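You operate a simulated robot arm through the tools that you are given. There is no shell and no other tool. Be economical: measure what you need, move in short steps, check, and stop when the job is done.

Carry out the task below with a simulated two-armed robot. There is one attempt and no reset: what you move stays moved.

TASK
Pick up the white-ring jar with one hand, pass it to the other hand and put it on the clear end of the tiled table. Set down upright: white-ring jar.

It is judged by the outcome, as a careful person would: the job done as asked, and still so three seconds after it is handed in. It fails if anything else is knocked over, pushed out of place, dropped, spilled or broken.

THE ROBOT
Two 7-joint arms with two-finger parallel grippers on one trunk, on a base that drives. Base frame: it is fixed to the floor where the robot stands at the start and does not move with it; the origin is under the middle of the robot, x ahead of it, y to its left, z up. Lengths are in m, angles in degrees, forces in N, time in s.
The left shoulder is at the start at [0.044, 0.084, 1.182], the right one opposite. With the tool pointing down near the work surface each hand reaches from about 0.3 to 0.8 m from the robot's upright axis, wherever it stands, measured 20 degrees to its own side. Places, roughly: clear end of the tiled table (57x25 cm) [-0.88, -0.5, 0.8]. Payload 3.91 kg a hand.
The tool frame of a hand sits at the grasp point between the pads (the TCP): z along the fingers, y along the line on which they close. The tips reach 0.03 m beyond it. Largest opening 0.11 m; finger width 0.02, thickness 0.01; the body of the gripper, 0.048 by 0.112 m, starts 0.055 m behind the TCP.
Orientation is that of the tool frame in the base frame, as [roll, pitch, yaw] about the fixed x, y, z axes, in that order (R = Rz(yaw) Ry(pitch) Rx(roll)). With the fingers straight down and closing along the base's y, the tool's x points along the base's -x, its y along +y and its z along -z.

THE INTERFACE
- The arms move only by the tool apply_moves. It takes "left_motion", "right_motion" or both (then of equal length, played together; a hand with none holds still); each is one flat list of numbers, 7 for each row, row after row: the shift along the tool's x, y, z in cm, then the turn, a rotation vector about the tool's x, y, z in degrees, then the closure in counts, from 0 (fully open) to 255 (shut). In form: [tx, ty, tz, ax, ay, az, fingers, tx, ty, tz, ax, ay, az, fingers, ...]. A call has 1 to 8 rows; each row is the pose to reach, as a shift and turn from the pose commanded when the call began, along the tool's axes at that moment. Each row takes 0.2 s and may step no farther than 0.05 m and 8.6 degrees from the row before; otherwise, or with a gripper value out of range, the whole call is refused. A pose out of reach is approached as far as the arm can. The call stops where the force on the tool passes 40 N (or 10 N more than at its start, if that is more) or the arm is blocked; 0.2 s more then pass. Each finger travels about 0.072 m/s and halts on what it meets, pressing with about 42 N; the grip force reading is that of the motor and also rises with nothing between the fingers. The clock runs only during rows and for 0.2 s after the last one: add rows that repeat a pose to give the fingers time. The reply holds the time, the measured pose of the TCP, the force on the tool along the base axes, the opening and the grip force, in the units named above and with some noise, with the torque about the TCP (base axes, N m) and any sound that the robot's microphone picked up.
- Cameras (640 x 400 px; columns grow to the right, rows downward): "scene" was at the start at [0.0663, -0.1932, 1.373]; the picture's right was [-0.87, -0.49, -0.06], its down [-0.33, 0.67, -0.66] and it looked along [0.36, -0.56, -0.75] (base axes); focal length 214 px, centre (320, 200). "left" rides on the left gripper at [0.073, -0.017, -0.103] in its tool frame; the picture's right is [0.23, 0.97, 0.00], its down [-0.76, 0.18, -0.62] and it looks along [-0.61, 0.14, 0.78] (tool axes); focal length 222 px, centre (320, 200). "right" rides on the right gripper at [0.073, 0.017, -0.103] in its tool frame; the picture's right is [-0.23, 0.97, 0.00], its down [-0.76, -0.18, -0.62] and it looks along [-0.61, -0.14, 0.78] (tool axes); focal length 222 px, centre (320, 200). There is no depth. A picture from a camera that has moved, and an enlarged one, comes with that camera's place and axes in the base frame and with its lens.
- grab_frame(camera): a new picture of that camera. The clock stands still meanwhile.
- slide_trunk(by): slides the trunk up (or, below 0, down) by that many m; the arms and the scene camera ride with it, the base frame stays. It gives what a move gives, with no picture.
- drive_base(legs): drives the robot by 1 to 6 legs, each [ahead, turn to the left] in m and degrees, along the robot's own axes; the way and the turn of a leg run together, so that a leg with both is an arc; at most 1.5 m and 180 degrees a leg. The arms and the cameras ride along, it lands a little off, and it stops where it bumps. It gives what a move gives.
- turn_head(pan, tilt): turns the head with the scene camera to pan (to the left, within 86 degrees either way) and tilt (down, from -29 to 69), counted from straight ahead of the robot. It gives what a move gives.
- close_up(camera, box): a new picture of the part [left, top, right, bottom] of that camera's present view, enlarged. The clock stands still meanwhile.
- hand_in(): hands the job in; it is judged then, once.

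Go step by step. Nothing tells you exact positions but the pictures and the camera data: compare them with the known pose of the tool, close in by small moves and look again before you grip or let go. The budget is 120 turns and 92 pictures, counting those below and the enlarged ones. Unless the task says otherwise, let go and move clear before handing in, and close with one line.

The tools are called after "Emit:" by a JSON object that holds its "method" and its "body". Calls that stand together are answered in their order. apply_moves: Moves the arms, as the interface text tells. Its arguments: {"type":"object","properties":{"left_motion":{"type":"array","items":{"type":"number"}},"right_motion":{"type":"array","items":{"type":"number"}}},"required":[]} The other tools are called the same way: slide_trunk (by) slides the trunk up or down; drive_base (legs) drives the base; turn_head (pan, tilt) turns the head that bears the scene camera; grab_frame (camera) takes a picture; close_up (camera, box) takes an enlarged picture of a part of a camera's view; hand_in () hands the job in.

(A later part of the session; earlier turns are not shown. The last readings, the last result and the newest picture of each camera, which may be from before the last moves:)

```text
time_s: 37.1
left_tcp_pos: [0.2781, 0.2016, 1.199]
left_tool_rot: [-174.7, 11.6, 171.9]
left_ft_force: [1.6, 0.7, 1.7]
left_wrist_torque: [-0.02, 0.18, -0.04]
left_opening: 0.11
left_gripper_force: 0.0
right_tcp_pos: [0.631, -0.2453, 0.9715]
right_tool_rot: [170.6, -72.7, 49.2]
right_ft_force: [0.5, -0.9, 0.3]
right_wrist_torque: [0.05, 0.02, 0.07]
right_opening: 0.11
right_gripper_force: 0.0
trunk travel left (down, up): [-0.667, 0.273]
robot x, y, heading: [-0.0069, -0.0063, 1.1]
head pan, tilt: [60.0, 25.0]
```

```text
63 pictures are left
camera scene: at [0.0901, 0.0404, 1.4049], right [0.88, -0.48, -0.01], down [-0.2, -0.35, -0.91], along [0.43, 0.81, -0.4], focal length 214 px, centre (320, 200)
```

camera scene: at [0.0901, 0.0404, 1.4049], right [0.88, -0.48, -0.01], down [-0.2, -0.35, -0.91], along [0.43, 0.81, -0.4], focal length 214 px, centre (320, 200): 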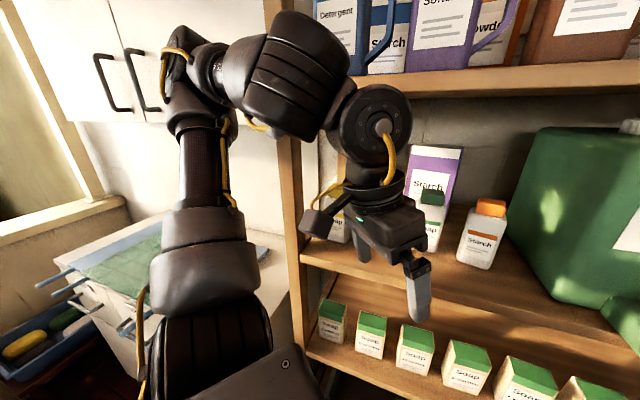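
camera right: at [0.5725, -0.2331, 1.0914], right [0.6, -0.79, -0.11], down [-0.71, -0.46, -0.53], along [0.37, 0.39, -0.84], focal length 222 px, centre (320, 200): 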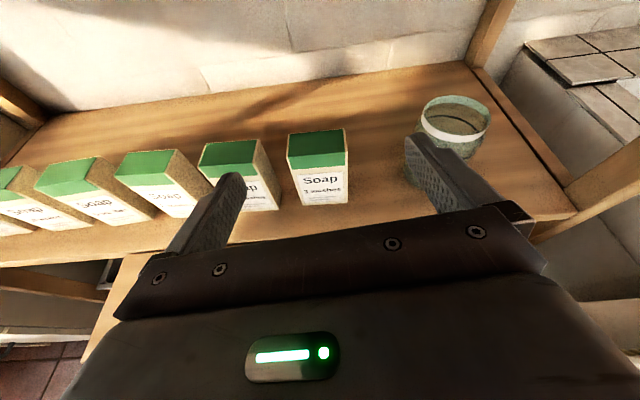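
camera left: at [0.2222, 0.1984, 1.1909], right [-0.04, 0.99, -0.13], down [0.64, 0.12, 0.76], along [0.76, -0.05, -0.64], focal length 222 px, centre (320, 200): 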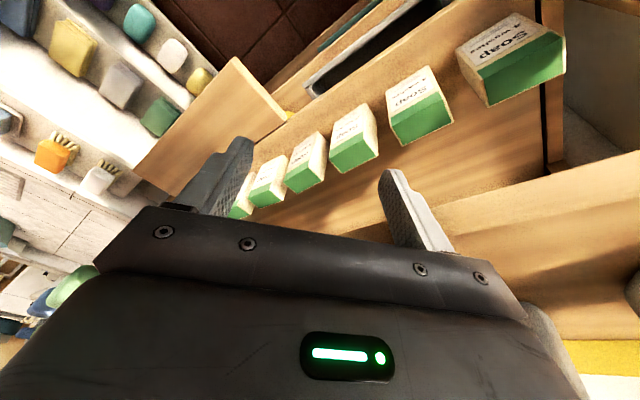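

The left wrist is close under the upper shelf's edge, which is what it pressed against. I'll bring the left hand down, away from it, slowly.

Emit:
{"method": "apply_moves", "body": {"left_motion": [0.3, -0.2, 1.4, 0, 0, 0, 0, 0.6, -0.4, 2.8, 0, 0, 0, 0, 0.9, -0.6, 4.2, 0, 0, 0, 0, 1.2, -0.8, 5.6, 0, 0, 0, 0, 1.5, -1.0, 7, 0, 0, 0, 0, 1.8, -1.2, 8.4, 0, 0, 0, 0, 2.1, -1.4, 9.8, 0, 0, 0, 0, 2.4, -1.6, 11.0, 0, 0, 0, 0]}}

Emit:
{"method": "grab_frame", "body": {"camera": "scene"}}

```text
time_s: 38.3
left_tcp_pos: [0.3135, 0.2048, 1.1575]
left_tool_rot: [-174.3, 13.1, 172.9]
left_ft_force: [0.6, -0.1, 0.1]
left_wrist_torque: [0.06, 0.03, 0.02]
left_opening: 0.1101
left_gripper_force: 0.2
left hand out of reach, approached as far as the arm can: row 1, 2, 3, 4, 5, 6
right_tcp_pos: [0.6281, -0.2262, 0.9725]
right_tool_rot: [167.4, -71.5, 53.0]
right_ft_force: [-0.6, 0.4, 0.2]
right_wrist_torque: [0.03, -0.01, 0.05]
right_opening: 0.11
right_gripper_force: 0.1
trunk travel left (down, up): [-0.667, 0.273]
robot x, y, heading: [-0.005, -0.0124, 2.0]
head pan, tilt: [60.0, 25.0]
stopped in row 6 (left hand): the force on the tool passed its limit at 62 N (the readings are from after the stop); the commanded pose is now the measured one
```

```text
62 pictures are left
camera scene: at [0.0853, 0.0683, 1.4014], right [0.88, -0.47, 0.0], down [-0.2, -0.37, -0.91], along [0.43, 0.8, -0.42], focal length 214 px, centre (320, 200)
```

scene: 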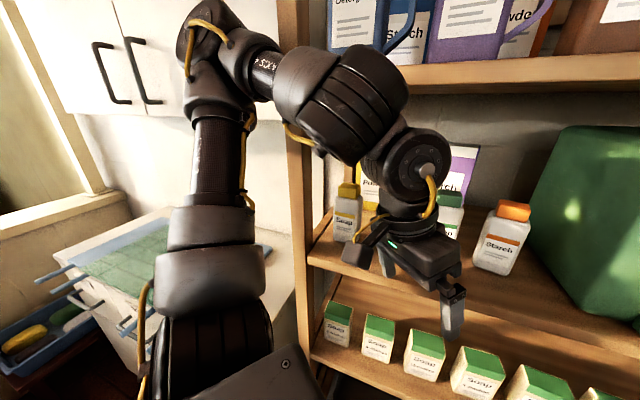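

The robot is simply too close to the shelf on its left side; a better stand is about (0.18, -0.37) facing the jar end. First I retract the right hand from under the tap to travel safely.

Emit:
{"method": "apply_moves", "body": {"right_motion": [0, 0, -3, 0, 0, 0, 0, 0, 0, -6, 0, 0, 0, 0, 0, 0, -9, 0, 0, 0, 0, 0, 0, -12, 0, 0, 0, 0, 0, 0, -15, 0, 0, 0, 0, 0, 0, -18, 0, 0, 0, 0]}}

Emit:
{"method": "turn_head", "body": {"pan": -20, "tilt": 40}}

Emit:
{"method": "grab_frame", "body": {"camera": "scene"}}

```text
time_s: 39.7
left_tcp_pos: [0.3121, 0.2079, 1.1582]
left_tool_rot: [-174.2, 13.1, 173.0]
left_ft_force: [-1.7, 0.6, 6.3]
left_wrist_torque: [0.36, 0.03, 0.13]
left_opening: 0.1095
left_gripper_force: 0.0
right_tcp_pos: [0.4968, -0.333, 1.0305]
right_tool_rot: [166.7, -71.6, 53.7]
right_ft_force: [0.0, -0.7, 0.2]
right_wrist_torque: [0.02, -0.05, -0.02]
right_opening: 0.11
right_gripper_force: 0.0
trunk travel left (down, up): [-0.667, 0.273]
robot x, y, heading: [-0.0057, -0.0105, 1.7]
head pan, tilt: [60.0, 25.0]
```

```text
time_s: 41.3
left_tcp_pos: [0.3123, 0.2087, 1.157]
left_tool_rot: [-174.2, 13.1, 172.8]
left_ft_force: [2.0, -0.6, 3.7]
left_wrist_torque: [0.23, -0.08, -0.08]
left_opening: 0.1098
left_gripper_force: 0.0
right_tcp_pos: [0.4972, -0.3325, 1.0294]
right_tool_rot: [166.8, -71.6, 53.5]
right_ft_force: [0.2, -0.2, 0.5]
right_wrist_torque: [-0.02, 0.01, 0.02]
right_opening: 0.1102
right_gripper_force: 0.1
trunk travel left (down, up): [-0.667, 0.273]
robot x, y, heading: [-0.0064, -0.0074, 2.0]
head pan, tilt: [-20.0, 40.0]
```

```text
61 pictures are left
camera scene: at [0.1203, -0.0361, 1.3782], right [-0.31, -0.95, 0.0], down [-0.61, 0.2, -0.77], along [0.73, -0.24, -0.64], focal length 214 px, centre (320, 200)
```

scene: 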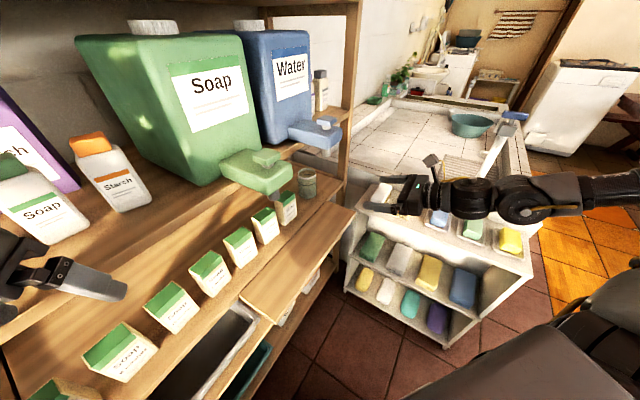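

Everything is upright. Now back the base off a little from the shelf, then check.

Emit:
{"method": "drive_base", "body": {"legs": [[-0.1, 0]]}}

Emit:
{"method": "grab_frame", "body": {"camera": "scene"}}

```text
time_s: 42.1
left_tcp_pos: [0.2977, 0.2083, 1.1587]
left_tool_rot: [-173.8, 13.6, 172.7]
left_ft_force: [-0.3, 0.4, 0.4]
left_wrist_torque: [0.03, -0.03, 0.02]
left_opening: 0.1101
left_gripper_force: 0.1
right_tcp_pos: [0.4772, -0.3335, 1.0292]
right_tool_rot: [166.5, -71.5, 53.5]
right_ft_force: [-0.3, -0.1, -0.6]
right_wrist_torque: [0.02, 0.0, 0.01]
right_opening: 0.1101
right_gripper_force: 0.0
trunk travel left (down, up): [-0.667, 0.273]
robot x, y, heading: [-0.0266, -0.0102, 1.3]
head pan, tilt: [-20.0, 40.0]
stopped in leg 1: the force on the tool passed its limit at 48 N (the readings are from after the stop); the commanded pose is now the measured one
```

```text
60 pictures are left
camera scene: at [0.1033, -0.0342, 1.3778], right [-0.32, -0.95, 0.0], down [-0.61, 0.2, -0.77], along [0.73, -0.24, -0.64], focal length 214 px, centre (320, 200)
```

scene: 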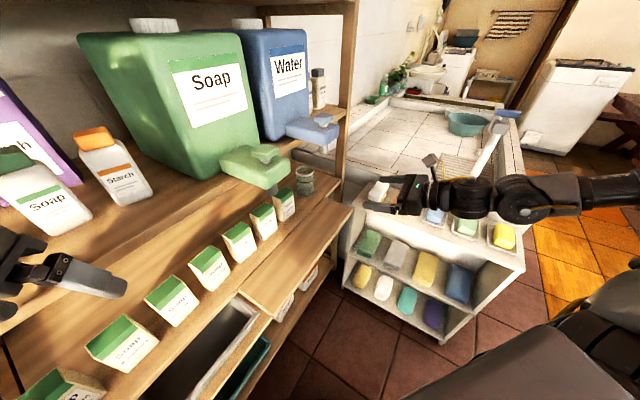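

Emit:
{"method": "grab_frame", "body": {"camera": "left"}}

Emit:
{"method": "turn_head", "body": {"pan": 70, "tilt": 15}}

Emit:
{"method": "grab_frame", "body": {"camera": "scene"}}

```text
59 pictures are left
camera left: at [0.2019, 0.2136, 1.2427], right [-0.07, 0.98, -0.16], down [0.63, 0.17, 0.76], along [0.78, -0.04, -0.63], focal length 222 px, centre (320, 200)
```

left: 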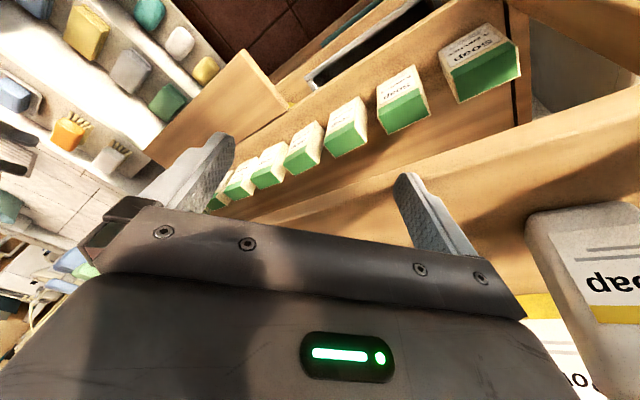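

```text
time_s: 43.8
left_tcp_pos: [0.2973, 0.2096, 1.1587]
left_tool_rot: [-173.7, 13.6, 172.8]
left_ft_force: [-0.1, 0.0, 0.5]
left_wrist_torque: [0.02, -0.03, -0.01]
left_opening: 0.11
left_gripper_force: 0.0
right_tcp_pos: [0.4776, -0.3331, 1.0288]
right_tool_rot: [166.7, -71.4, 53.4]
right_ft_force: [-0.1, 0.2, -0.2]
right_wrist_torque: [-0.01, -0.01, 0.02]
right_opening: 0.1101
right_gripper_force: 0.1
trunk travel left (down, up): [-0.667, 0.273]
robot x, y, heading: [-0.0277, -0.0094, 1.4]
head pan, tilt: [70.0, 15.0]
```

```text
58 pictures are left
camera scene: at [0.0528, 0.0815, 1.4174], right [0.95, -0.32, 0.0], down [-0.08, -0.25, -0.97], along [0.31, 0.92, -0.26], focal length 214 px, centre (320, 200)
```

scene: 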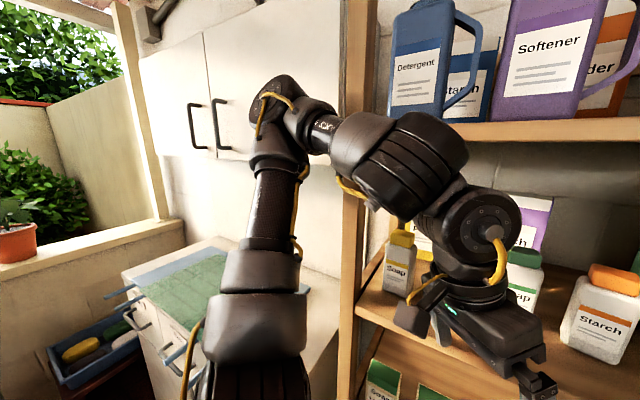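

No hook is visible; I'll continue backing off.

Emit:
{"method": "drive_base", "body": {"legs": [[-0.08, 0]]}}

Emit:
{"method": "grab_frame", "body": {"camera": "scene"}}

```text
time_s: 44.8
left_tcp_pos: [0.2173, 0.206, 1.1583]
left_tool_rot: [-173.7, 13.7, 172.8]
left_ft_force: [-0.4, 0.9, 0.5]
left_wrist_torque: [0.0, -0.02, -0.05]
left_opening: 0.11
left_gripper_force: 0.1
right_tcp_pos: [0.3965, -0.3362, 1.0289]
right_tool_rot: [166.7, -71.3, 53.4]
right_ft_force: [-0.2, -0.4, 0.3]
right_wrist_torque: [-0.01, 0.01, 0.0]
right_opening: 0.1102
right_gripper_force: 0.0
trunk travel left (down, up): [-0.667, 0.273]
robot x, y, heading: [-0.106, -0.0094, 1.6]
head pan, tilt: [70.0, 15.0]
```

```text
57 pictures are left
camera scene: at [-0.0277, 0.0792, 1.4174], right [0.95, -0.32, 0.0], down [-0.08, -0.25, -0.97], along [0.31, 0.92, -0.26], focal length 214 px, centre (320, 200)
```

scene: 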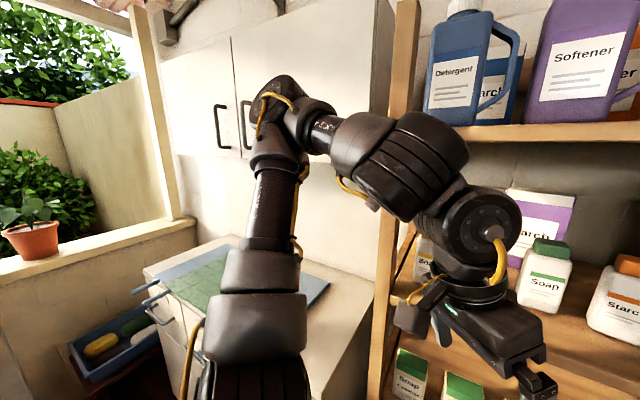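

Clear of the shelf now. Drive to the new stand near (0.13, -0.40): turn right 60°, ahead 0.45 m, and then look before turning back left.

Emit:
{"method": "drive_base", "body": {"legs": [[0, -60.5], [0.455, 0]]}}

Emit:
{"method": "turn_head", "body": {"pan": 60, "tilt": 40}}

Emit:
{"method": "grab_frame", "body": {"camera": "scene"}}

```text
time_s: 46.3
left_tcp_pos: [0.2506, 0.1251, 1.164]
left_tool_rot: [-173.2, 14.8, 158.9]
left_ft_force: [-0.3, 0.0, -0.4]
left_wrist_torque: [0.02, -0.01, -0.01]
left_opening: 0.1099
left_gripper_force: 0.0
right_tcp_pos: [0.2938, -0.4457, 1.0334]
right_tool_rot: [165.2, -71.6, 40.4]
right_ft_force: [1.0, 0.3, -1.2]
right_wrist_torque: [0.01, -0.01, 0.02]
right_opening: 0.1099
right_gripper_force: 0.0
trunk travel left (down, up): [-0.667, 0.273]
robot x, y, heading: [-0.1081, -0.0134, -11.8]
head pan, tilt: [70.0, 15.0]
stopped in leg 1: the robot was blocked; the commanded pose is now the measured one
```

```text
time_s: 47.2
left_tcp_pos: [0.2495, 0.1264, 1.1641]
left_tool_rot: [-173.3, 14.9, 158.8]
left_ft_force: [0.6, 0.5, 0.1]
left_wrist_torque: [0.02, 0.02, -0.02]
left_opening: 0.1103
left_gripper_force: 0.2
right_tcp_pos: [0.2909, -0.445, 1.0348]
right_tool_rot: [164.8, -71.6, 40.7]
right_ft_force: [0.3, 0.2, -0.2]
right_wrist_torque: [0.01, 0.0, -0.03]
right_opening: 0.1099
right_gripper_force: 0.0
trunk travel left (down, up): [-0.667, 0.273]
robot x, y, heading: [-0.1103, -0.0152, -11.8]
head pan, tilt: [60.0, 40.0]
```

```text
56 pictures are left
camera scene: at [-0.0156, 0.0491, 1.3788], right [0.74, -0.67, 0.01], down [-0.42, -0.48, -0.77], along [0.52, 0.57, -0.64], focal length 214 px, centre (320, 200)
```

scene: 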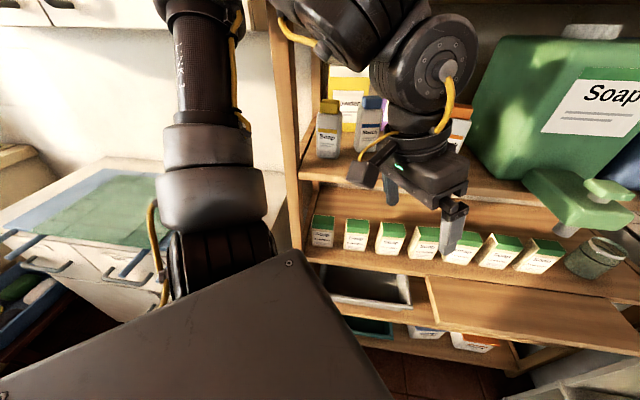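

Blocked at heading -12. Check the right side.

Emit:
{"method": "turn_head", "body": {"pan": -86, "tilt": 45}}

Emit:
{"method": "grab_frame", "body": {"camera": "scene"}}

```text
time_s: 49.5
left_tcp_pos: [0.2482, 0.1244, 1.1643]
left_tool_rot: [-173.3, 14.8, 158.8]
left_ft_force: [-0.4, -0.1, 0.9]
left_wrist_torque: [-0.01, 0.0, 0.02]
left_opening: 0.11
left_gripper_force: 0.1
right_tcp_pos: [0.2908, -0.4469, 1.0351]
right_tool_rot: [165.1, -71.6, 40.8]
right_ft_force: [-0.4, -0.4, 0.4]
right_wrist_torque: [-0.02, -0.03, -0.02]
right_opening: 0.1103
right_gripper_force: 0.0
trunk travel left (down, up): [-0.667, 0.273]
robot x, y, heading: [-0.1077, -0.0094, -11.9]
head pan, tilt: [-85.9, 45.0]
```

```text
55 pictures are left
camera scene: at [-0.0839, -0.0946, 1.3714], right [-0.99, 0.14, -0.01], down [0.11, 0.7, -0.71], along [-0.09, -0.7, -0.7], focal length 214 px, centre (320, 200)
```

scene: 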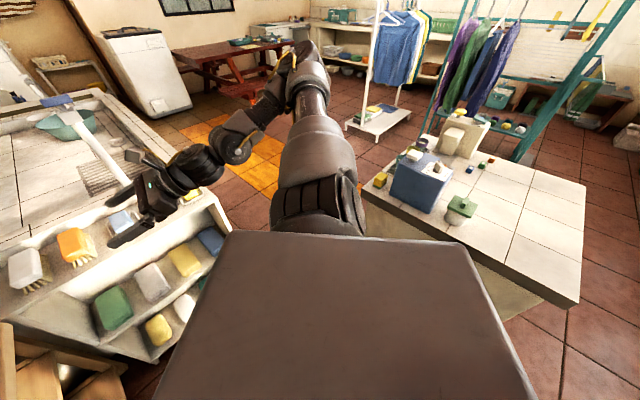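

The tiled table's clear end is at the right/behind, and there is open floor here. Likely the left elbow touches the shelf post/cabinet when turning, so I back up further first.

Emit:
{"method": "drive_base", "body": {"legs": [[-0.15, 0]]}}

Emit:
{"method": "drive_base", "body": {"legs": [[0, -48]]}}

Emit:
{"method": "turn_head", "body": {"pan": 60, "tilt": 30}}

Emit:
{"method": "grab_frame", "body": {"camera": "scene"}}

```text
time_s: 50.8
left_tcp_pos: [0.115, 0.1536, 1.1604]
left_tool_rot: [-173.4, 14.1, 159.3]
left_ft_force: [0.9, 0.6, -0.2]
left_wrist_torque: [-0.04, 0.04, 0.02]
left_opening: 0.1099
left_gripper_force: 0.1
right_tcp_pos: [0.1588, -0.4163, 1.0283]
right_tool_rot: [167.0, -71.2, 39.3]
right_ft_force: [0.0, -0.2, -0.9]
right_wrist_torque: [0.0, 0.03, -0.02]
right_opening: 0.1101
right_gripper_force: 0.0
trunk travel left (down, up): [-0.667, 0.273]
robot x, y, heading: [-0.2571, 0.0182, -11.7]
head pan, tilt: [-85.9, 45.0]
```

```text
time_s: 53.5
left_tcp_pos: [0.0849, -0.1743, 1.1605]
left_tool_rot: [-173.4, 14.1, 109.2]
left_ft_force: [0.3, 0.1, 0.1]
left_wrist_torque: [0.02, 0.03, -0.01]
left_opening: 0.11
left_gripper_force: 0.1
right_tcp_pos: [-0.3226, -0.5749, 1.0288]
right_tool_rot: [166.9, -71.3, -10.6]
right_ft_force: [-0.2, 0.1, 1.1]
right_wrist_torque: [0.0, 0.03, -0.01]
right_opening: 0.11
right_gripper_force: 0.2
trunk travel left (down, up): [-0.667, 0.273]
robot x, y, heading: [-0.2537, 0.0205, -61.6]
head pan, tilt: [-85.9, 45.0]
```

```text
time_s: 55.8
left_tcp_pos: [0.0854, -0.174, 1.1608]
left_tool_rot: [-173.3, 14.1, 109.3]
left_ft_force: [1.4, 0.0, -0.6]
left_wrist_torque: [0.01, 0.02, 0.02]
left_opening: 0.1099
left_gripper_force: 0.0
right_tcp_pos: [-0.3223, -0.5763, 1.0279]
right_tool_rot: [167.0, -71.2, -10.7]
right_ft_force: [-0.5, 0.2, -0.5]
right_wrist_torque: [0.02, 0.0, 0.02]
right_opening: 0.1102
right_gripper_force: 0.1
trunk travel left (down, up): [-0.667, 0.273]
robot x, y, heading: [-0.2561, 0.02, -61.6]
head pan, tilt: [60.0, 30.0]
```

```text
54 pictures are left
camera scene: at [-0.1404, -0.0259, 1.3932], right [-0.03, -1.0, 0.0], down [-0.5, 0.02, -0.87], along [0.87, -0.03, -0.5], focal length 214 px, centre (320, 200)
```

scene: 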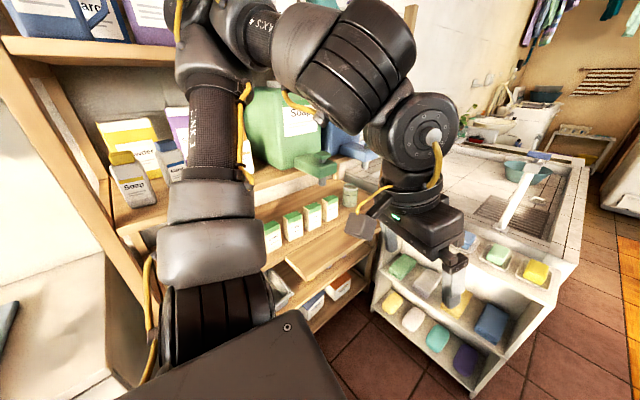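

Free space now. I tuck the left hand a bit closer to the body, then drive to the stand at about (0.10, -0.44).

Emit:
{"method": "apply_moves", "body": {"left_motion": [1, 0, -0.25, 0, 0, 0, 0, 2, 0, -0.5, 0, 0, 0, 0, 3, 0, -0.75, 0, 0, 0, 0, 4, 0, -1, 0, 0, 0, 0, 5, 0, -1.25, 0, 0, 0, 0, 6, 0, -1.5, 0, 0, 0, 0]}}

Emit:
{"method": "drive_base", "body": {"legs": [[0, 9.7], [0.58, 0]]}}

Emit:
{"method": "turn_head", "body": {"pan": 70, "tilt": 40}}

Emit:
{"method": "grab_frame", "body": {"camera": "scene"}}

```text
time_s: 57.2
left_tcp_pos: [0.075, -0.1417, 1.1891]
left_tool_rot: [-173.4, 14.1, 109.2]
left_ft_force: [0.4, 0.1, 0.5]
left_wrist_torque: [-0.04, 0.02, -0.02]
left_opening: 0.1098
left_gripper_force: 0.1
left hand out of reach, approached as far as the arm can: row 1, 2, 3, 4, 5, 6
right_tcp_pos: [-0.3209, -0.5764, 1.0279]
right_tool_rot: [167.0, -71.2, -10.5]
right_ft_force: [-0.5, 0.1, 0.0]
right_wrist_torque: [0.03, 0.02, 0.0]
right_opening: 0.1097
right_gripper_force: 0.1
trunk travel left (down, up): [-0.667, 0.273]
robot x, y, heading: [-0.2551, 0.0184, -61.8]
head pan, tilt: [60.0, 30.0]
```

```text
time_s: 61.2
left_tcp_pos: [0.4619, -0.5592, 1.1895]
left_tool_rot: [-173.4, 14.1, 118.4]
left_ft_force: [-0.3, -0.2, -0.3]
left_wrist_torque: [0.01, 0.0, -0.01]
left_opening: 0.11
left_gripper_force: 0.0
right_tcp_pos: [0.1397, -1.049, 1.0288]
right_tool_rot: [166.8, -71.2, -1.6]
right_ft_force: [0.1, 0.3, 0.1]
right_wrist_torque: [0.02, -0.01, -0.04]
right_opening: 0.1101
right_gripper_force: 0.0
trunk travel left (down, up): [-0.667, 0.273]
robot x, y, heading: [0.1098, -0.451, -52.7]
head pan, tilt: [60.0, 30.0]
```

```text
time_s: 62.0
left_tcp_pos: [0.4628, -0.5589, 1.1895]
left_tool_rot: [-173.4, 14.1, 118.4]
left_ft_force: [-0.1, 0.3, -0.4]
left_wrist_torque: [0.03, -0.01, 0.02]
left_opening: 0.1099
left_gripper_force: 0.1
right_tcp_pos: [0.138, -1.0494, 1.028]
right_tool_rot: [167.0, -71.3, -1.6]
right_ft_force: [0.2, 0.0, -0.3]
right_wrist_torque: [0.01, 0.01, -0.01]
right_opening: 0.1098
right_gripper_force: 0.1
trunk travel left (down, up): [-0.667, 0.273]
robot x, y, heading: [0.114, -0.4507, -52.9]
head pan, tilt: [70.0, 40.0]
```

```text
53 pictures are left
camera scene: at [0.2229, -0.4641, 1.3779], right [0.3, -0.95, 0.0], down [-0.61, -0.19, -0.77], along [0.73, 0.23, -0.64], focal length 214 px, centre (320, 200)
```

scene: 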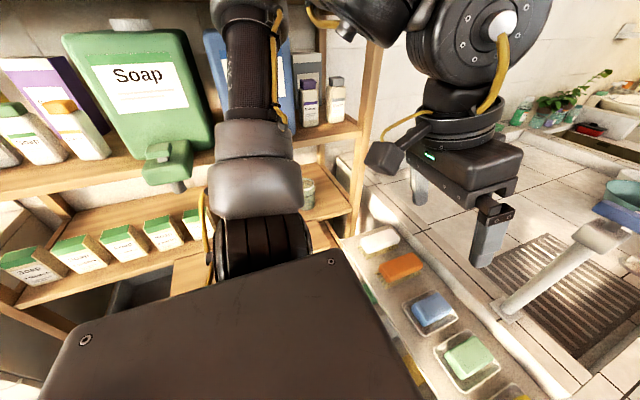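

Before turning left, the right hand must pass inside the faucet's radius, so I pull it in toward the body first.

Emit:
{"method": "apply_moves", "body": {"right_motion": [-0.15, -2.8, -1.05, 0, 0, 0, 0, -0.3, -5.6, -2.1, 0, 0, 0, 0, -0.45, -8.4, -3.15, 0, 0, 0, 0, -0.6, -11.2, -4.2, 0, 0, 0, 0, -0.75, -14, -5.25, 0, 0, 0, 0, -0.9, -16.9, -6.3, 0, 0, 0, 0]}}

```text
time_s: 63.4
left_tcp_pos: [0.462, -0.5582, 1.1884]
left_tool_rot: [-173.4, 14.1, 118.4]
left_ft_force: [0.1, -0.7, 0.7]
left_wrist_torque: [-0.02, -0.02, 0.0]
left_opening: 0.1102
left_gripper_force: 0.0
right_tcp_pos: [0.1156, -0.968, 0.9847]
right_tool_rot: [166.2, -71.6, -0.9]
right_ft_force: [0.4, 0.0, -0.2]
right_wrist_torque: [-0.01, 0.02, -0.03]
right_opening: 0.1099
right_gripper_force: 0.1
right hand out of reach, approached as far as the arm can: row 3, 4, 5, 6
trunk travel left (down, up): [-0.667, 0.273]
robot x, y, heading: [0.1136, -0.4494, -52.5]
head pan, tilt: [70.0, 40.0]
```

Still a bit wide for the faucet; I back up 0.1 m and then turn left.

Emit:
{"method": "drive_base", "body": {"legs": [[-0.1, 0], [0, 84]]}}

Emit:
{"method": "turn_head", "body": {"pan": -20, "tilt": 40}}

Emit:
{"method": "grab_frame", "body": {"camera": "scene"}}

```text
time_s: 68.4
left_tcp_pos: [0.1931, -0.0321, 1.1884]
left_tool_rot: [-173.3, 14.1, -157.2]
left_ft_force: [-0.1, -0.5, 0.3]
left_wrist_torque: [0.04, 0.01, 0.0]
left_opening: 0.1101
left_gripper_force: 0.0
right_tcp_pos: [0.5665, -0.4165, 0.9827]
right_tool_rot: [167.0, -71.2, 82.7]
right_ft_force: [0.3, 0.9, -0.3]
right_wrist_torque: [-0.03, -0.03, 0.01]
right_opening: 0.1102
right_gripper_force: 0.0
trunk travel left (down, up): [-0.667, 0.273]
robot x, y, heading: [0.0501, -0.3698, 32.0]
head pan, tilt: [70.0, 40.0]
stopped in leg 2: the robot was blocked; the commanded pose is now the measured one
```

```text
time_s: 70.0
left_tcp_pos: [0.1943, -0.0318, 1.1877]
left_tool_rot: [-173.5, 14.1, -157.1]
left_ft_force: [0.5, 0.2, -0.1]
left_wrist_torque: [0.04, -0.01, 0.02]
left_opening: 0.1099
left_gripper_force: 0.1
right_tcp_pos: [0.5664, -0.4165, 0.9817]
right_tool_rot: [167.2, -71.2, 82.7]
right_ft_force: [1.1, 0.2, -0.5]
right_wrist_torque: [-0.04, -0.03, 0.02]
right_opening: 0.1099
right_gripper_force: 0.0
trunk travel left (down, up): [-0.667, 0.273]
robot x, y, heading: [0.0525, -0.3712, 31.8]
head pan, tilt: [-20.0, 40.0]
```

```text
52 pictures are left
camera scene: at [0.1764, -0.3258, 1.3779], right [0.21, -0.98, 0.0], down [-0.63, -0.13, -0.77], along [0.75, 0.16, -0.64], focal length 214 px, centre (320, 200)
```

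scene: 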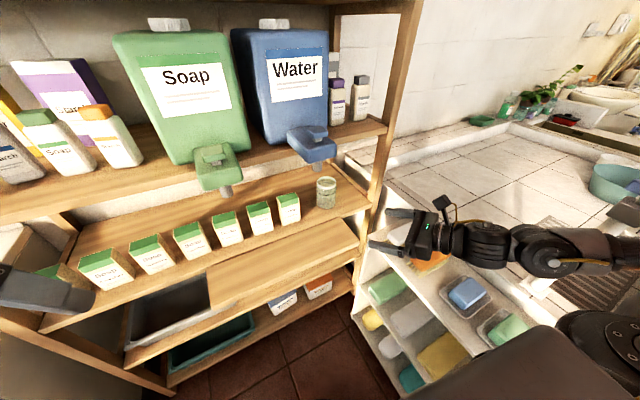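

A much better stand: the jar is straight reachable by the right arm with the taps aside. Now orient the right hand (yaw 40°, 15° down) and go to a pre-grasp point.

Emit:
{"method": "apply_moves", "body": {"right_motion": [-0.45, 1.1, 1.6, -4.7, 0.4, 2.1, 0, -0.9, 2.2, 3.3, -9.4, 0.7, 4.2, 0, -1.35, 3.3, 4.9, -14, 1.1, 6.3, 0, -1.8, 4.4, 6.5, -18.7, 1.5, 8.4, 0, -2.3, 5.5, 8.2, -23.4, 1.8, 10.5, 0, -2.7, 6.6, 9.8, -28.1, 2.2, 12.6, 0]}}

Emit:
{"method": "grab_frame", "body": {"camera": "right"}}

```text
time_s: 71.4
left_tcp_pos: [0.1921, -0.0302, 1.1897]
left_tool_rot: [-173.3, 14.2, -157.1]
left_ft_force: [0.2, -0.5, 0.9]
left_wrist_torque: [0.0, -0.01, 0.02]
left_opening: 0.1104
left_gripper_force: 0.0
right_tcp_pos: [0.6575, -0.36, 0.9312]
right_tool_rot: [179.9, -74.9, 40.1]
right_ft_force: [0.1, -0.3, -0.1]
right_wrist_torque: [0.01, 0.02, -0.01]
right_opening: 0.1099
right_gripper_force: 0.0
trunk travel left (down, up): [-0.667, 0.273]
robot x, y, heading: [0.0522, -0.3722, 31.9]
head pan, tilt: [-20.0, 40.0]
```

```text
51 pictures are left
camera right: at [0.6052, -0.4237, 1.0275], right [0.58, -0.78, -0.22], down [-0.73, -0.38, -0.57], along [0.37, 0.49, -0.79], focal length 222 px, centre (320, 200)
```

right: 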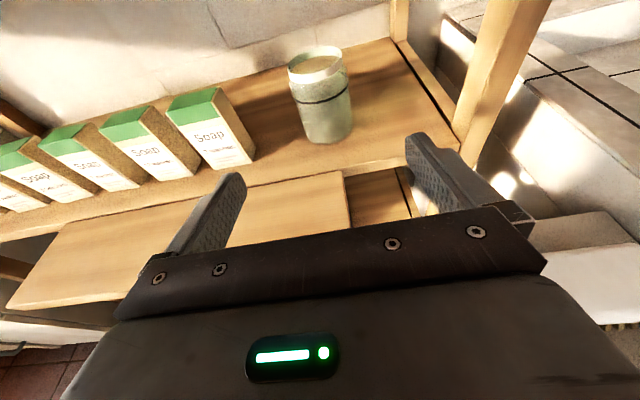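

Reachable. The jar axis now measures (0.838, -0.207), z 0.80–0.90. Move to 12 cm short of the grasp, in line.

Emit:
{"method": "apply_moves", "body": {"right_motion": [-0.9, 0, 3.1, 0, 0, 0, 0, -1.8, 0, 6.3, 0, 0, 0, 0, -2.75, 0, 9.5, 0, 0, 0, 0, -3.65, 0, 12.6, 0, 0, 0, 0]}}

Emit:
{"method": "grab_frame", "body": {"camera": "right"}}

Emit:
{"method": "close_up", "body": {"camera": "scene", "box": [240, 130, 440, 255]}}

```text
time_s: 72.4
left_tcp_pos: [0.1945, -0.0331, 1.1888]
left_tool_rot: [-173.3, 13.9, -157.1]
left_ft_force: [-0.1, 1.3, 1.1]
left_wrist_torque: [-0.02, 0.01, 0.01]
left_opening: 0.1102
left_gripper_force: 0.0
right_tcp_pos: [0.7467, -0.2883, 0.8595]
right_tool_rot: [-179.9, -74.9, 40.0]
right_ft_force: [0.0, -0.2, -0.2]
right_wrist_torque: [0.0, 0.02, 0.01]
right_opening: 0.1101
right_gripper_force: 0.0
trunk travel left (down, up): [-0.667, 0.273]
robot x, y, heading: [0.0532, -0.372, 32.0]
head pan, tilt: [-20.0, 40.0]
```

```text
50 pictures are left
camera right: at [0.6939, -0.3524, 0.9565], right [0.58, -0.78, -0.22], down [-0.73, -0.38, -0.57], along [0.37, 0.49, -0.79], focal length 222 px, centre (320, 200)
```

right: 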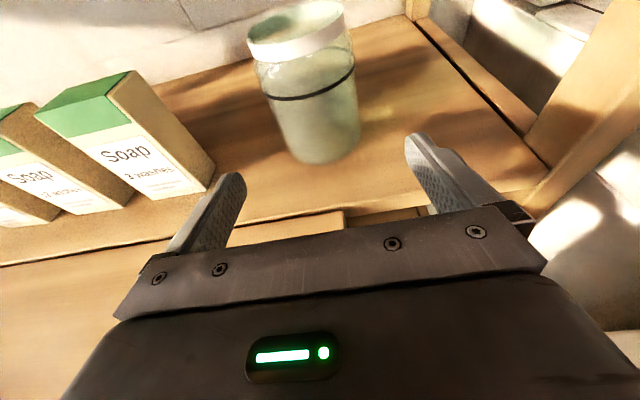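

```text
3.20 times, centred on (340, 192) of scene
camera zoom: at [0.1772, -0.3247, 1.3778], right [0.21, -0.98, 0.0], down [-0.63, -0.13, -0.77], along [0.75, 0.16, -0.64], focal length 686 px, centre (256, 224)
```

zoom: 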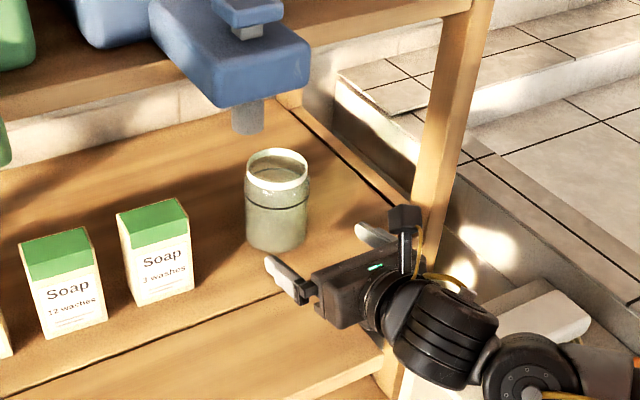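

Well aligned. Advance to the grasp pose with the fingers open.

Emit:
{"method": "apply_moves", "body": {"right_motion": [0.05, -0.3, 2.0, 0, 0, 0, 0, 0.1, -0.3, 4.0, 0, 0, 0, 0, 0.15, -0.3, 6.0, 0, 0, 0, 0, 0.2, -0.3, 8.0, 0, 0, 0, 0, 0.25, -0.3, 10.0, 0, 0, 0, 0, 0.3, -0.3, 11.7, 0, 0, 0, 0]}}

Emit:
{"method": "grab_frame", "body": {"camera": "right"}}

Emit:
{"method": "close_up", "body": {"camera": "scene", "box": [240, 130, 440, 255]}}

```text
time_s: 73.8
left_tcp_pos: [0.1934, -0.0318, 1.1898]
left_tool_rot: [-173.4, 14.0, -157.1]
left_ft_force: [0.4, 0.1, -0.7]
left_wrist_torque: [0.0, 0.0, 0.01]
left_opening: 0.1101
left_gripper_force: 0.0
right_tcp_pos: [0.8314, -0.2133, 0.8351]
right_tool_rot: [180.0, -75.0, 40.0]
right_ft_force: [0.5, 0.4, 0.5]
right_wrist_torque: [0.0, -0.04, 0.01]
right_opening: 0.1099
right_gripper_force: 0.1
trunk travel left (down, up): [-0.667, 0.273]
robot x, y, heading: [0.0526, -0.3688, 31.9]
head pan, tilt: [-20.0, 40.0]
```

```text
48 pictures are left
camera right: at [0.7795, -0.277, 0.9306], right [0.58, -0.78, -0.22], down [-0.73, -0.38, -0.57], along [0.37, 0.49, -0.79], focal length 222 px, centre (320, 200)
```

right: 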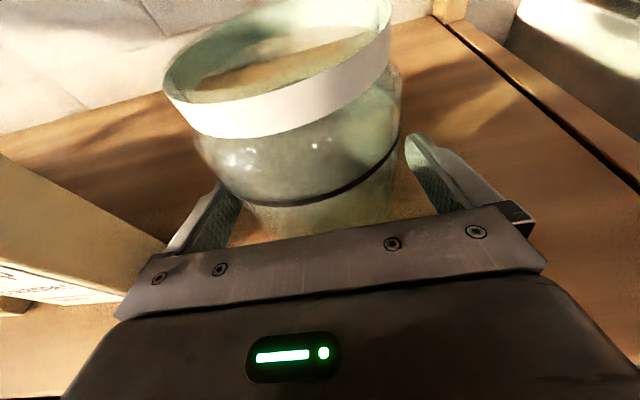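

```text
3.20 times, centred on (340, 192) of scene
camera zoom: at [0.1768, -0.3251, 1.3778], right [0.21, -0.98, 0.0], down [-0.63, -0.13, -0.77], along [0.75, 0.16, -0.64], focal length 686 px, centre (256, 224)
```

zoom: 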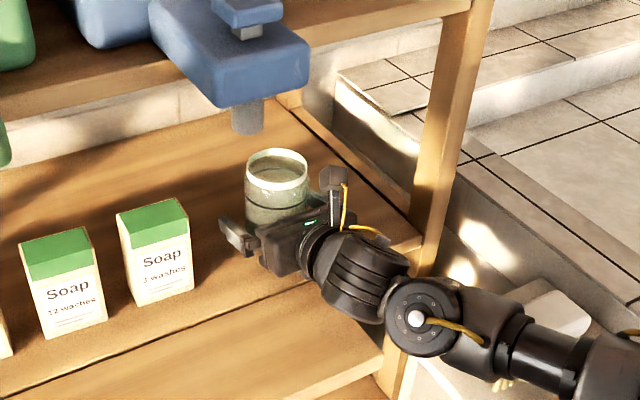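

The jar sits centred between the fingers. Close gently and check the grip.

Emit:
{"method": "apply_moves", "body": {"right_motion": [0, 0, 0, 0, 0, 0, 40, 0, 0, 0, 0, 0, 0, 80, 0, 0, 0, 0, 0, 0, 110, 0, 0, 0, 0, 0, 0, 130, 0, 0, 0, 0, 0, 0, 130]}}

Emit:
{"method": "grab_frame", "body": {"camera": "right"}}

```text
time_s: 75.0
left_tcp_pos: [0.1939, -0.0337, 1.1882]
left_tool_rot: [-173.4, 14.1, -157.1]
left_ft_force: [0.0, 0.4, 0.8]
left_wrist_torque: [0.01, -0.02, 0.01]
left_opening: 0.1098
left_gripper_force: 0.0
right_tcp_pos: [0.8312, -0.2122, 0.8342]
right_tool_rot: [-180.0, -75.0, 40.0]
right_ft_force: [0.9, 0.3, 2.4]
right_wrist_torque: [0.1, -0.01, -0.03]
right_opening: 0.0786
right_gripper_force: 42.6
trunk travel left (down, up): [-0.667, 0.273]
robot x, y, heading: [0.049, -0.3682, 31.9]
head pan, tilt: [-20.0, 40.0]
```

```text
46 pictures are left
camera right: at [0.779, -0.2776, 0.931], right [0.58, -0.78, -0.22], down [-0.73, -0.38, -0.57], along [0.37, 0.49, -0.79], focal length 222 px, centre (320, 200)
```

right: 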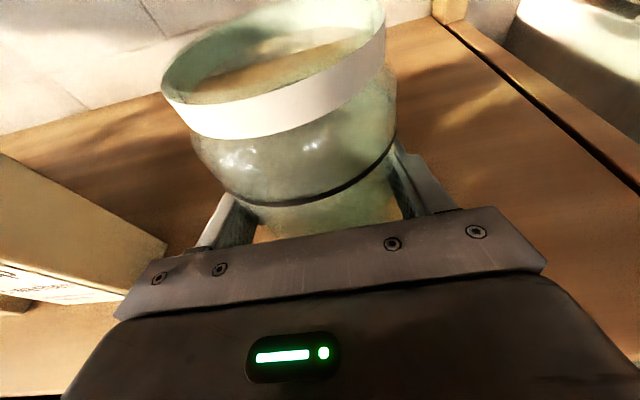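

Firm grip at 7.9 cm. Lift 4 cm, then check.

Emit:
{"method": "apply_moves", "body": {"right_motion": [1.0, 0, -0.26, 0, 0, 0, 130, 1.95, 0, -0.52, 0, 0, 0, 130, 2.9, 0, -0.78, 0, 0, 0, 130, 3.86, 0, -1.04, 0, 0, 0, 130]}}

Emit:
{"method": "close_up", "body": {"camera": "scene", "box": [240, 130, 440, 255]}}

```text
time_s: 76.0
left_tcp_pos: [0.1938, -0.0326, 1.1892]
left_tool_rot: [-173.4, 14.1, -157.1]
left_ft_force: [-0.3, -0.4, 0.7]
left_wrist_torque: [-0.01, -0.05, 0.0]
left_opening: 0.1102
left_gripper_force: 0.2
right_tcp_pos: [0.8323, -0.2146, 0.8751]
right_tool_rot: [180.0, -75.0, 40.1]
right_ft_force: [0.4, -0.1, -1.2]
right_wrist_torque: [-0.01, -0.03, 0.01]
right_opening: 0.0785
right_gripper_force: 41.6
trunk travel left (down, up): [-0.667, 0.273]
robot x, y, heading: [0.0565, -0.3712, 31.8]
head pan, tilt: [-20.0, 40.0]
```

```text
3.20 times, centred on (340, 192) of scene
camera zoom: at [0.1764, -0.3258, 1.3779], right [0.21, -0.98, 0.0], down [-0.63, -0.13, -0.77], along [0.75, 0.16, -0.64], focal length 686 px, centre (256, 224)
```

zoom: 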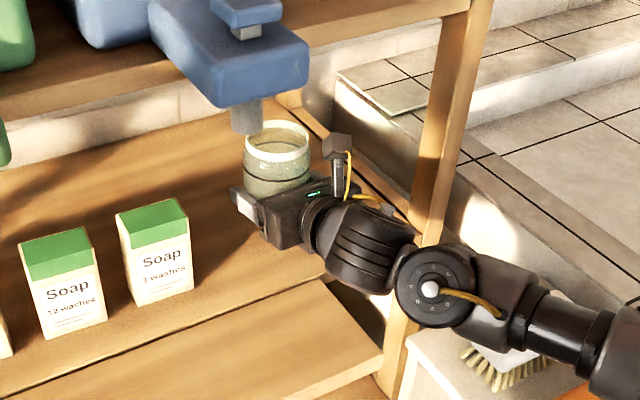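

Jar is lifted upright. Retract it straight out along the approach line.

Emit:
{"method": "apply_moves", "body": {"right_motion": [-0.8, 0, -3.0, 0, 0, 0, 130, -1.6, 0, -6.0, 0, 0, 0, 130, -2.4, 0, -9.0, 0, 0, 0, 130, -3.2, 0, -12.0, 0, 0, 0, 130, -4.0, 0, -15.0, 0, 0, 0, 130, -4.8, 0, -18.0, 0, 0, 0, 130, -5.6, 0, -21, 0, 0, 0, 130]}}

Emit:
{"method": "grab_frame", "body": {"camera": "scene"}}

```text
time_s: 77.6
left_tcp_pos: [0.1926, -0.0331, 1.1897]
left_tool_rot: [-173.4, 14.1, -157.0]
left_ft_force: [-0.3, -0.4, -0.1]
left_wrist_torque: [0.04, -0.01, 0.0]
left_opening: 0.1101
left_gripper_force: 0.0
right_tcp_pos: [0.6642, -0.3562, 0.8788]
right_tool_rot: [-180.0, -75.1, 40.0]
right_ft_force: [-0.1, -0.4, -0.1]
right_wrist_torque: [-0.03, 0.02, -0.05]
right_opening: 0.0784
right_gripper_force: 41.9
trunk travel left (down, up): [-0.667, 0.273]
robot x, y, heading: [0.0517, -0.3666, 32.0]
head pan, tilt: [-20.0, 40.0]
```

```text
44 pictures are left
camera scene: at [0.1755, -0.3268, 1.378], right [0.21, -0.98, 0.0], down [-0.63, -0.13, -0.77], along [0.75, 0.16, -0.64], focal length 214 px, centre (320, 200)
```

scene: 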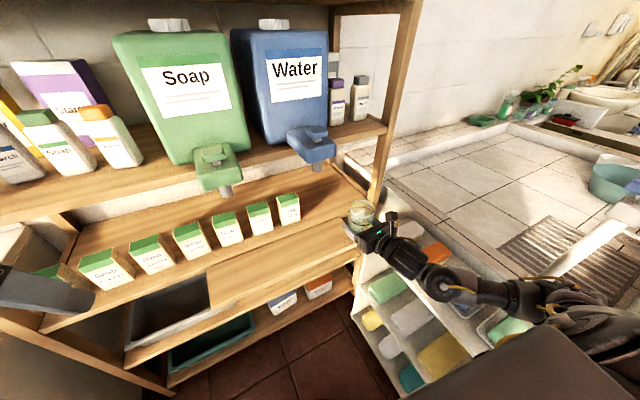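

Jar is clear of the shelf. Next I back the base off 0.15 m for space for the hand-over.

Emit:
{"method": "drive_base", "body": {"legs": [[-0.15, 0]]}}

```text
time_s: 79.0
left_tcp_pos: [0.0652, -0.1143, 1.1897]
left_tool_rot: [-173.4, 13.9, -157.2]
left_ft_force: [-0.4, -0.6, -0.6]
left_wrist_torque: [0.03, 0.02, -0.01]
left_opening: 0.1102
left_gripper_force: 0.0
right_tcp_pos: [0.5349, -0.4352, 0.8761]
right_tool_rot: [180.0, -75.0, 39.9]
right_ft_force: [-0.3, -0.2, 0.3]
right_wrist_torque: [0.02, -0.01, 0.01]
right_opening: 0.0784
right_gripper_force: 41.9
trunk travel left (down, up): [-0.667, 0.273]
robot x, y, heading: [-0.0748, -0.4487, 31.9]
head pan, tilt: [-20.0, 40.0]
```

Now swing the jar, kept upright, toward the front centre of the robot, with the right tool pointing left.

Emit:
{"method": "apply_moves", "body": {"right_motion": [1.2, -2.45, -0.7, 7.5, 0, -2.0, 130, 2.4, -4.9, -1.35, 15, 0, -4.0, 130, 3.5, -7.3, -2.0, 22.5, 0, -6.0, 130, 4.7, -9.8, -2.7, 30, 0, -8.0, 130, 5.9, -12.2, -3.4, 37.4, 0, -10.0, 130, 7.1, -14.7, -4.05, 44.9, 0, -12.0, 130, 8.3, -17.1, -4.7, 52.4, 0, -14.1, 130, 9.4, -19.6, -5.4, 59.9, 0, -16.1, 130]}}

Emit:
{"method": "turn_head", "body": {"pan": 0, "tilt": 45}}

Emit:
{"method": "grab_frame", "body": {"camera": "scene"}}

```text
time_s: 80.8
left_tcp_pos: [0.0648, -0.1118, 1.1889]
left_tool_rot: [-173.3, 14.0, -157.3]
left_ft_force: [0.4, 0.0, -0.9]
left_wrist_torque: [-0.01, -0.03, 0.02]
left_opening: 0.1101
left_gripper_force: 0.1
right_tcp_pos: [0.3861, -0.3025, 0.9829]
right_tool_rot: [179.9, -74.8, 102.0]
right_ft_force: [0.5, 0.0, -0.5]
right_wrist_torque: [-0.01, 0.0, 0.0]
right_opening: 0.0783
right_gripper_force: 42.3
trunk travel left (down, up): [-0.667, 0.273]
robot x, y, heading: [-0.0782, -0.4534, 31.9]
head pan, tilt: [-20.0, 40.0]
```

```text
time_s: 81.7
left_tcp_pos: [0.0643, -0.1141, 1.1898]
left_tool_rot: [-173.4, 14.0, -157.1]
left_ft_force: [-0.7, -0.7, 0.8]
left_wrist_torque: [0.03, 0.0, 0.02]
left_opening: 0.1103
left_gripper_force: 0.1
right_tcp_pos: [0.3854, -0.3044, 0.9832]
right_tool_rot: [179.7, -75.0, 102.1]
right_ft_force: [0.2, 0.9, -0.1]
right_wrist_torque: [-0.01, 0.0, -0.02]
right_opening: 0.0784
right_gripper_force: 41.3
trunk travel left (down, up): [-0.667, 0.273]
robot x, y, heading: [-0.0762, -0.4503, 31.9]
head pan, tilt: [0.0, 45.0]
```

```text
43 pictures are left
camera scene: at [0.0329, -0.3815, 1.3706], right [0.53, -0.85, 0.0], down [-0.6, -0.37, -0.71], along [0.6, 0.37, -0.71], focal length 214 px, centre (320, 200)
```

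scene: 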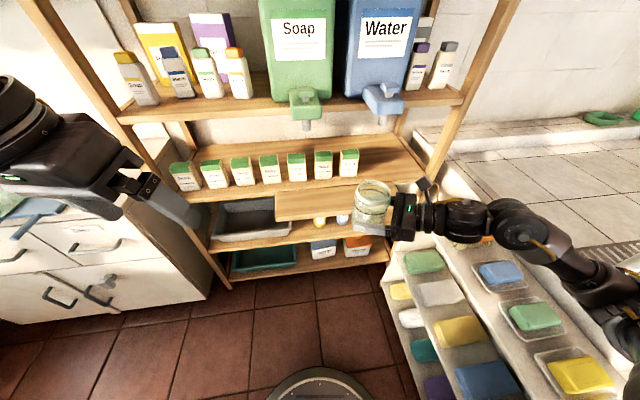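

Everything on the shelf is still upright and the jar is held front-centre. Now bring the left hand in over it, turning its tool about 100° so its camera ends on the far side.

Emit:
{"method": "apply_moves", "body": {"left_motion": [-1.8, -1.6, 0.5, 1.0, 0.53, 6.1, 0, -3.6, -3.2, 1.0, 2.0, 1.06, 12.25, 0, -5.4, -4.9, 1.5, 3.0, 1.6, 18.4, 0, -7.15, -6.5, 2.0, 4.0, 2.1, 24.5, 0, -8.9, -8.1, 2.5, 5.0, 2.65, 30.6, 0, -10.7, -9.7, 3.1, 6.0, 3.2, 36.75, 0, -12.5, -11.4, 3.6, 7.0, 3.7, 42.9, 0, -14.3, -13.0, 4.1, 8.05, 4.25, 49, 0]}}

Emit:
{"method": "grab_frame", "body": {"camera": "scene"}}

```text
time_s: 83.5
left_tcp_pos: [0.1041, -0.3098, 1.145]
left_tool_rot: [-177.2, 13.9, 153.3]
left_ft_force: [0.1, -0.2, 0.3]
left_wrist_torque: [0.03, 0.01, 0.04]
left_opening: 0.1103
left_gripper_force: 0.0
left hand out of reach, approached as far as the arm can: row 2, 3, 4, 5, 6, 7, 8
right_tcp_pos: [0.3872, -0.3045, 0.9832]
right_tool_rot: [180.0, -75.1, 102.0]
right_ft_force: [0.2, -0.1, 0.3]
right_wrist_torque: [0.03, 0.01, 0.0]
right_opening: 0.0784
right_gripper_force: 42.1
trunk travel left (down, up): [-0.667, 0.273]
robot x, y, heading: [-0.0785, -0.4533, 31.9]
head pan, tilt: [0.0, 45.0]
```

```text
42 pictures are left
camera scene: at [0.0339, -0.383, 1.3706], right [0.53, -0.85, 0.0], down [-0.6, -0.37, -0.71], along [0.6, 0.37, -0.71], focal length 214 px, centre (320, 200)
```

scene: 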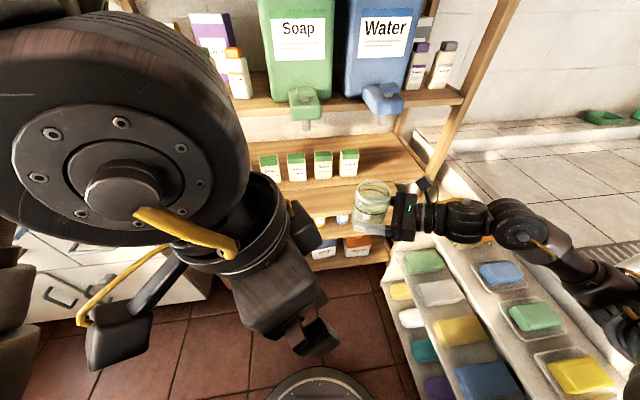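

The left hand's orientation is fine but it was drawn too close to the body; I push it back outward to the left of the jar.

Emit:
{"method": "apply_moves", "body": {"left_motion": [-0.9, 2.65, -0.35, 0, 0, 0, 0, -1.85, 5.3, -0.7, 0, 0, 0, 0, -2.8, 7.95, -1.05, 0, 0, 0, 0, -3.7, 10.6, -1.4, 0, 0, 0, 0, -4.6, 13.25, -1.75, 0, 0, 0, 0, -5.55, 15.9, -2.1, 0, 0, 0, 0, -6.5, 18.5, -2.45, 0, 0, 0, 0, -7.4, 21.2, -2.8, 0, 0, 0, 0]}}

Emit:
{"method": "grab_frame", "body": {"camera": "scene"}}

```text
time_s: 85.3
left_tcp_pos: [0.0998, -0.309, 1.1466]
left_tool_rot: [-177.6, 13.6, 152.3]
left_ft_force: [-0.9, -0.8, 0.7]
left_wrist_torque: [0.0, -0.01, 0.05]
left_opening: 0.1101
left_gripper_force: 0.0
left hand out of reach, approached as far as the arm can: row 1, 2, 3, 4, 5, 6, 7, 8
right_tcp_pos: [0.3859, -0.3033, 0.9829]
right_tool_rot: [179.7, -75.0, 102.1]
right_ft_force: [0.0, -0.9, -1.6]
right_wrist_torque: [0.01, 0.02, -0.02]
right_opening: 0.0785
right_gripper_force: 41.8
trunk travel left (down, up): [-0.667, 0.273]
robot x, y, heading: [-0.0798, -0.4523, 31.8]
head pan, tilt: [0.0, 45.0]
```

```text
41 pictures are left
camera scene: at [0.0328, -0.3813, 1.3706], right [0.53, -0.85, 0.0], down [-0.6, -0.37, -0.71], along [0.6, 0.37, -0.71], focal length 214 px, centre (320, 200)
```

scene: 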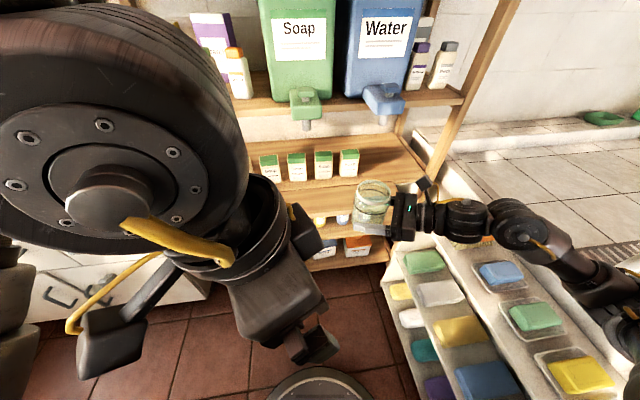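

Stuck at a joint limit. I'll unwind the rotation while moving back outward.

Emit:
{"method": "apply_moves", "body": {"left_motion": [-0.9, 2.0, -0.35, -1, -0.5, -7, 0, -1.85, 4, -0.7, -2, -1, -14, 0, -2.8, 6, -1.05, -3, -1.5, -21, 0, -3.7, 8, -1.4, -4, -2, -28, 0, -4.6, 10, -1.75, -5, -2.5, -35, 0, -5.55, 12, -2.1, -6, -3, -42, 0, -6.5, 14, -2.45, -7, -3.5, -48, 0, -7.4, 16, -2.8, -7, -3.5, -48, 0]}}

```text
time_s: 87.1
left_tcp_pos: [0.2344, -0.2, 1.1795]
left_tool_rot: [-173.0, 13.1, -158.4]
left_ft_force: [-0.4, -0.5, -0.4]
left_wrist_torque: [0.01, 0.0, -0.04]
left_opening: 0.1099
left_gripper_force: 0.0
right_tcp_pos: [0.3866, -0.3025, 0.9823]
right_tool_rot: [179.9, -75.0, 102.0]
right_ft_force: [0.5, 0.2, -0.3]
right_wrist_torque: [-0.01, 0.01, -0.05]
right_opening: 0.0785
right_gripper_force: 42.0
trunk travel left (down, up): [-0.667, 0.273]
robot x, y, heading: [-0.0751, -0.4557, 31.6]
head pan, tilt: [0.0, 45.0]
```

That pose is fine. I'll instead approach the other way: rotate the left tool counter-clockwise and lean it so both cameras stay clear. First half of that rotation.

Emit:
{"method": "apply_moves", "body": {"left_motion": [-0.7, 0.3, 0.1, 0.2, 1.65, -5.2, 0, -1.4, 0.55, 0.25, 0.4, 3.3, -10.35, 0, -2.1, 0.8, 0.4, 0.55, 5.0, -15.5, 0, -2.8, 1.1, 0.5, 0.7, 6.6, -20.7, 0, -3.5, 1.4, 0.65, 0.9, 8.3, -25.9, 0, -4.2, 1.65, 0.8, 1.1, 9.9, -31, 0, -4.9, 1.9, 0.9, 1.3, 11.6, -36.2, 0, -5.6, 2.2, 1.05, 1.45, 13.25, -41.4, 0]}}

Emit:
{"method": "grab_frame", "body": {"camera": "scene"}}

```text
time_s: 88.9
left_tcp_pos: [0.2823, -0.1602, 1.1804]
left_tool_rot: [-169.3, -7.2, -119.6]
left_ft_force: [0.4, 0.4, 0.9]
left_wrist_torque: [0.03, 0.02, 0.0]
left_opening: 0.1099
left_gripper_force: 0.2
right_tcp_pos: [0.3857, -0.3036, 0.9827]
right_tool_rot: [179.8, -75.0, 102.1]
right_ft_force: [-0.1, 0.1, -1.2]
right_wrist_torque: [0.02, 0.01, 0.03]
right_opening: 0.0784
right_gripper_force: 42.0
trunk travel left (down, up): [-0.667, 0.273]
robot x, y, heading: [-0.0788, -0.4487, 32.0]
head pan, tilt: [0.0, 45.0]
```

```text
40 pictures are left
camera scene: at [0.0332, -0.3808, 1.3705], right [0.53, -0.85, 0.0], down [-0.6, -0.37, -0.71], along [0.6, 0.37, -0.71], focal length 214 px, centre (320, 200)
```

scene: 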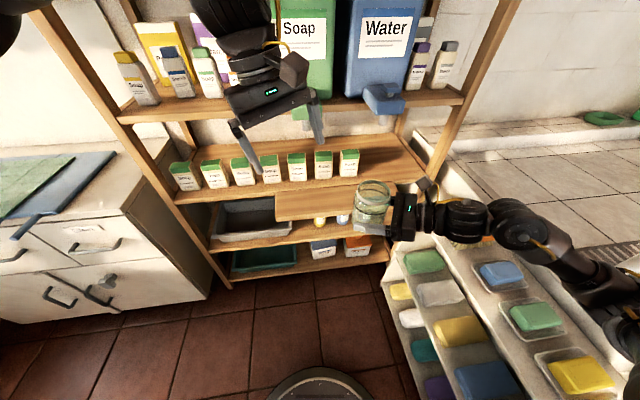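

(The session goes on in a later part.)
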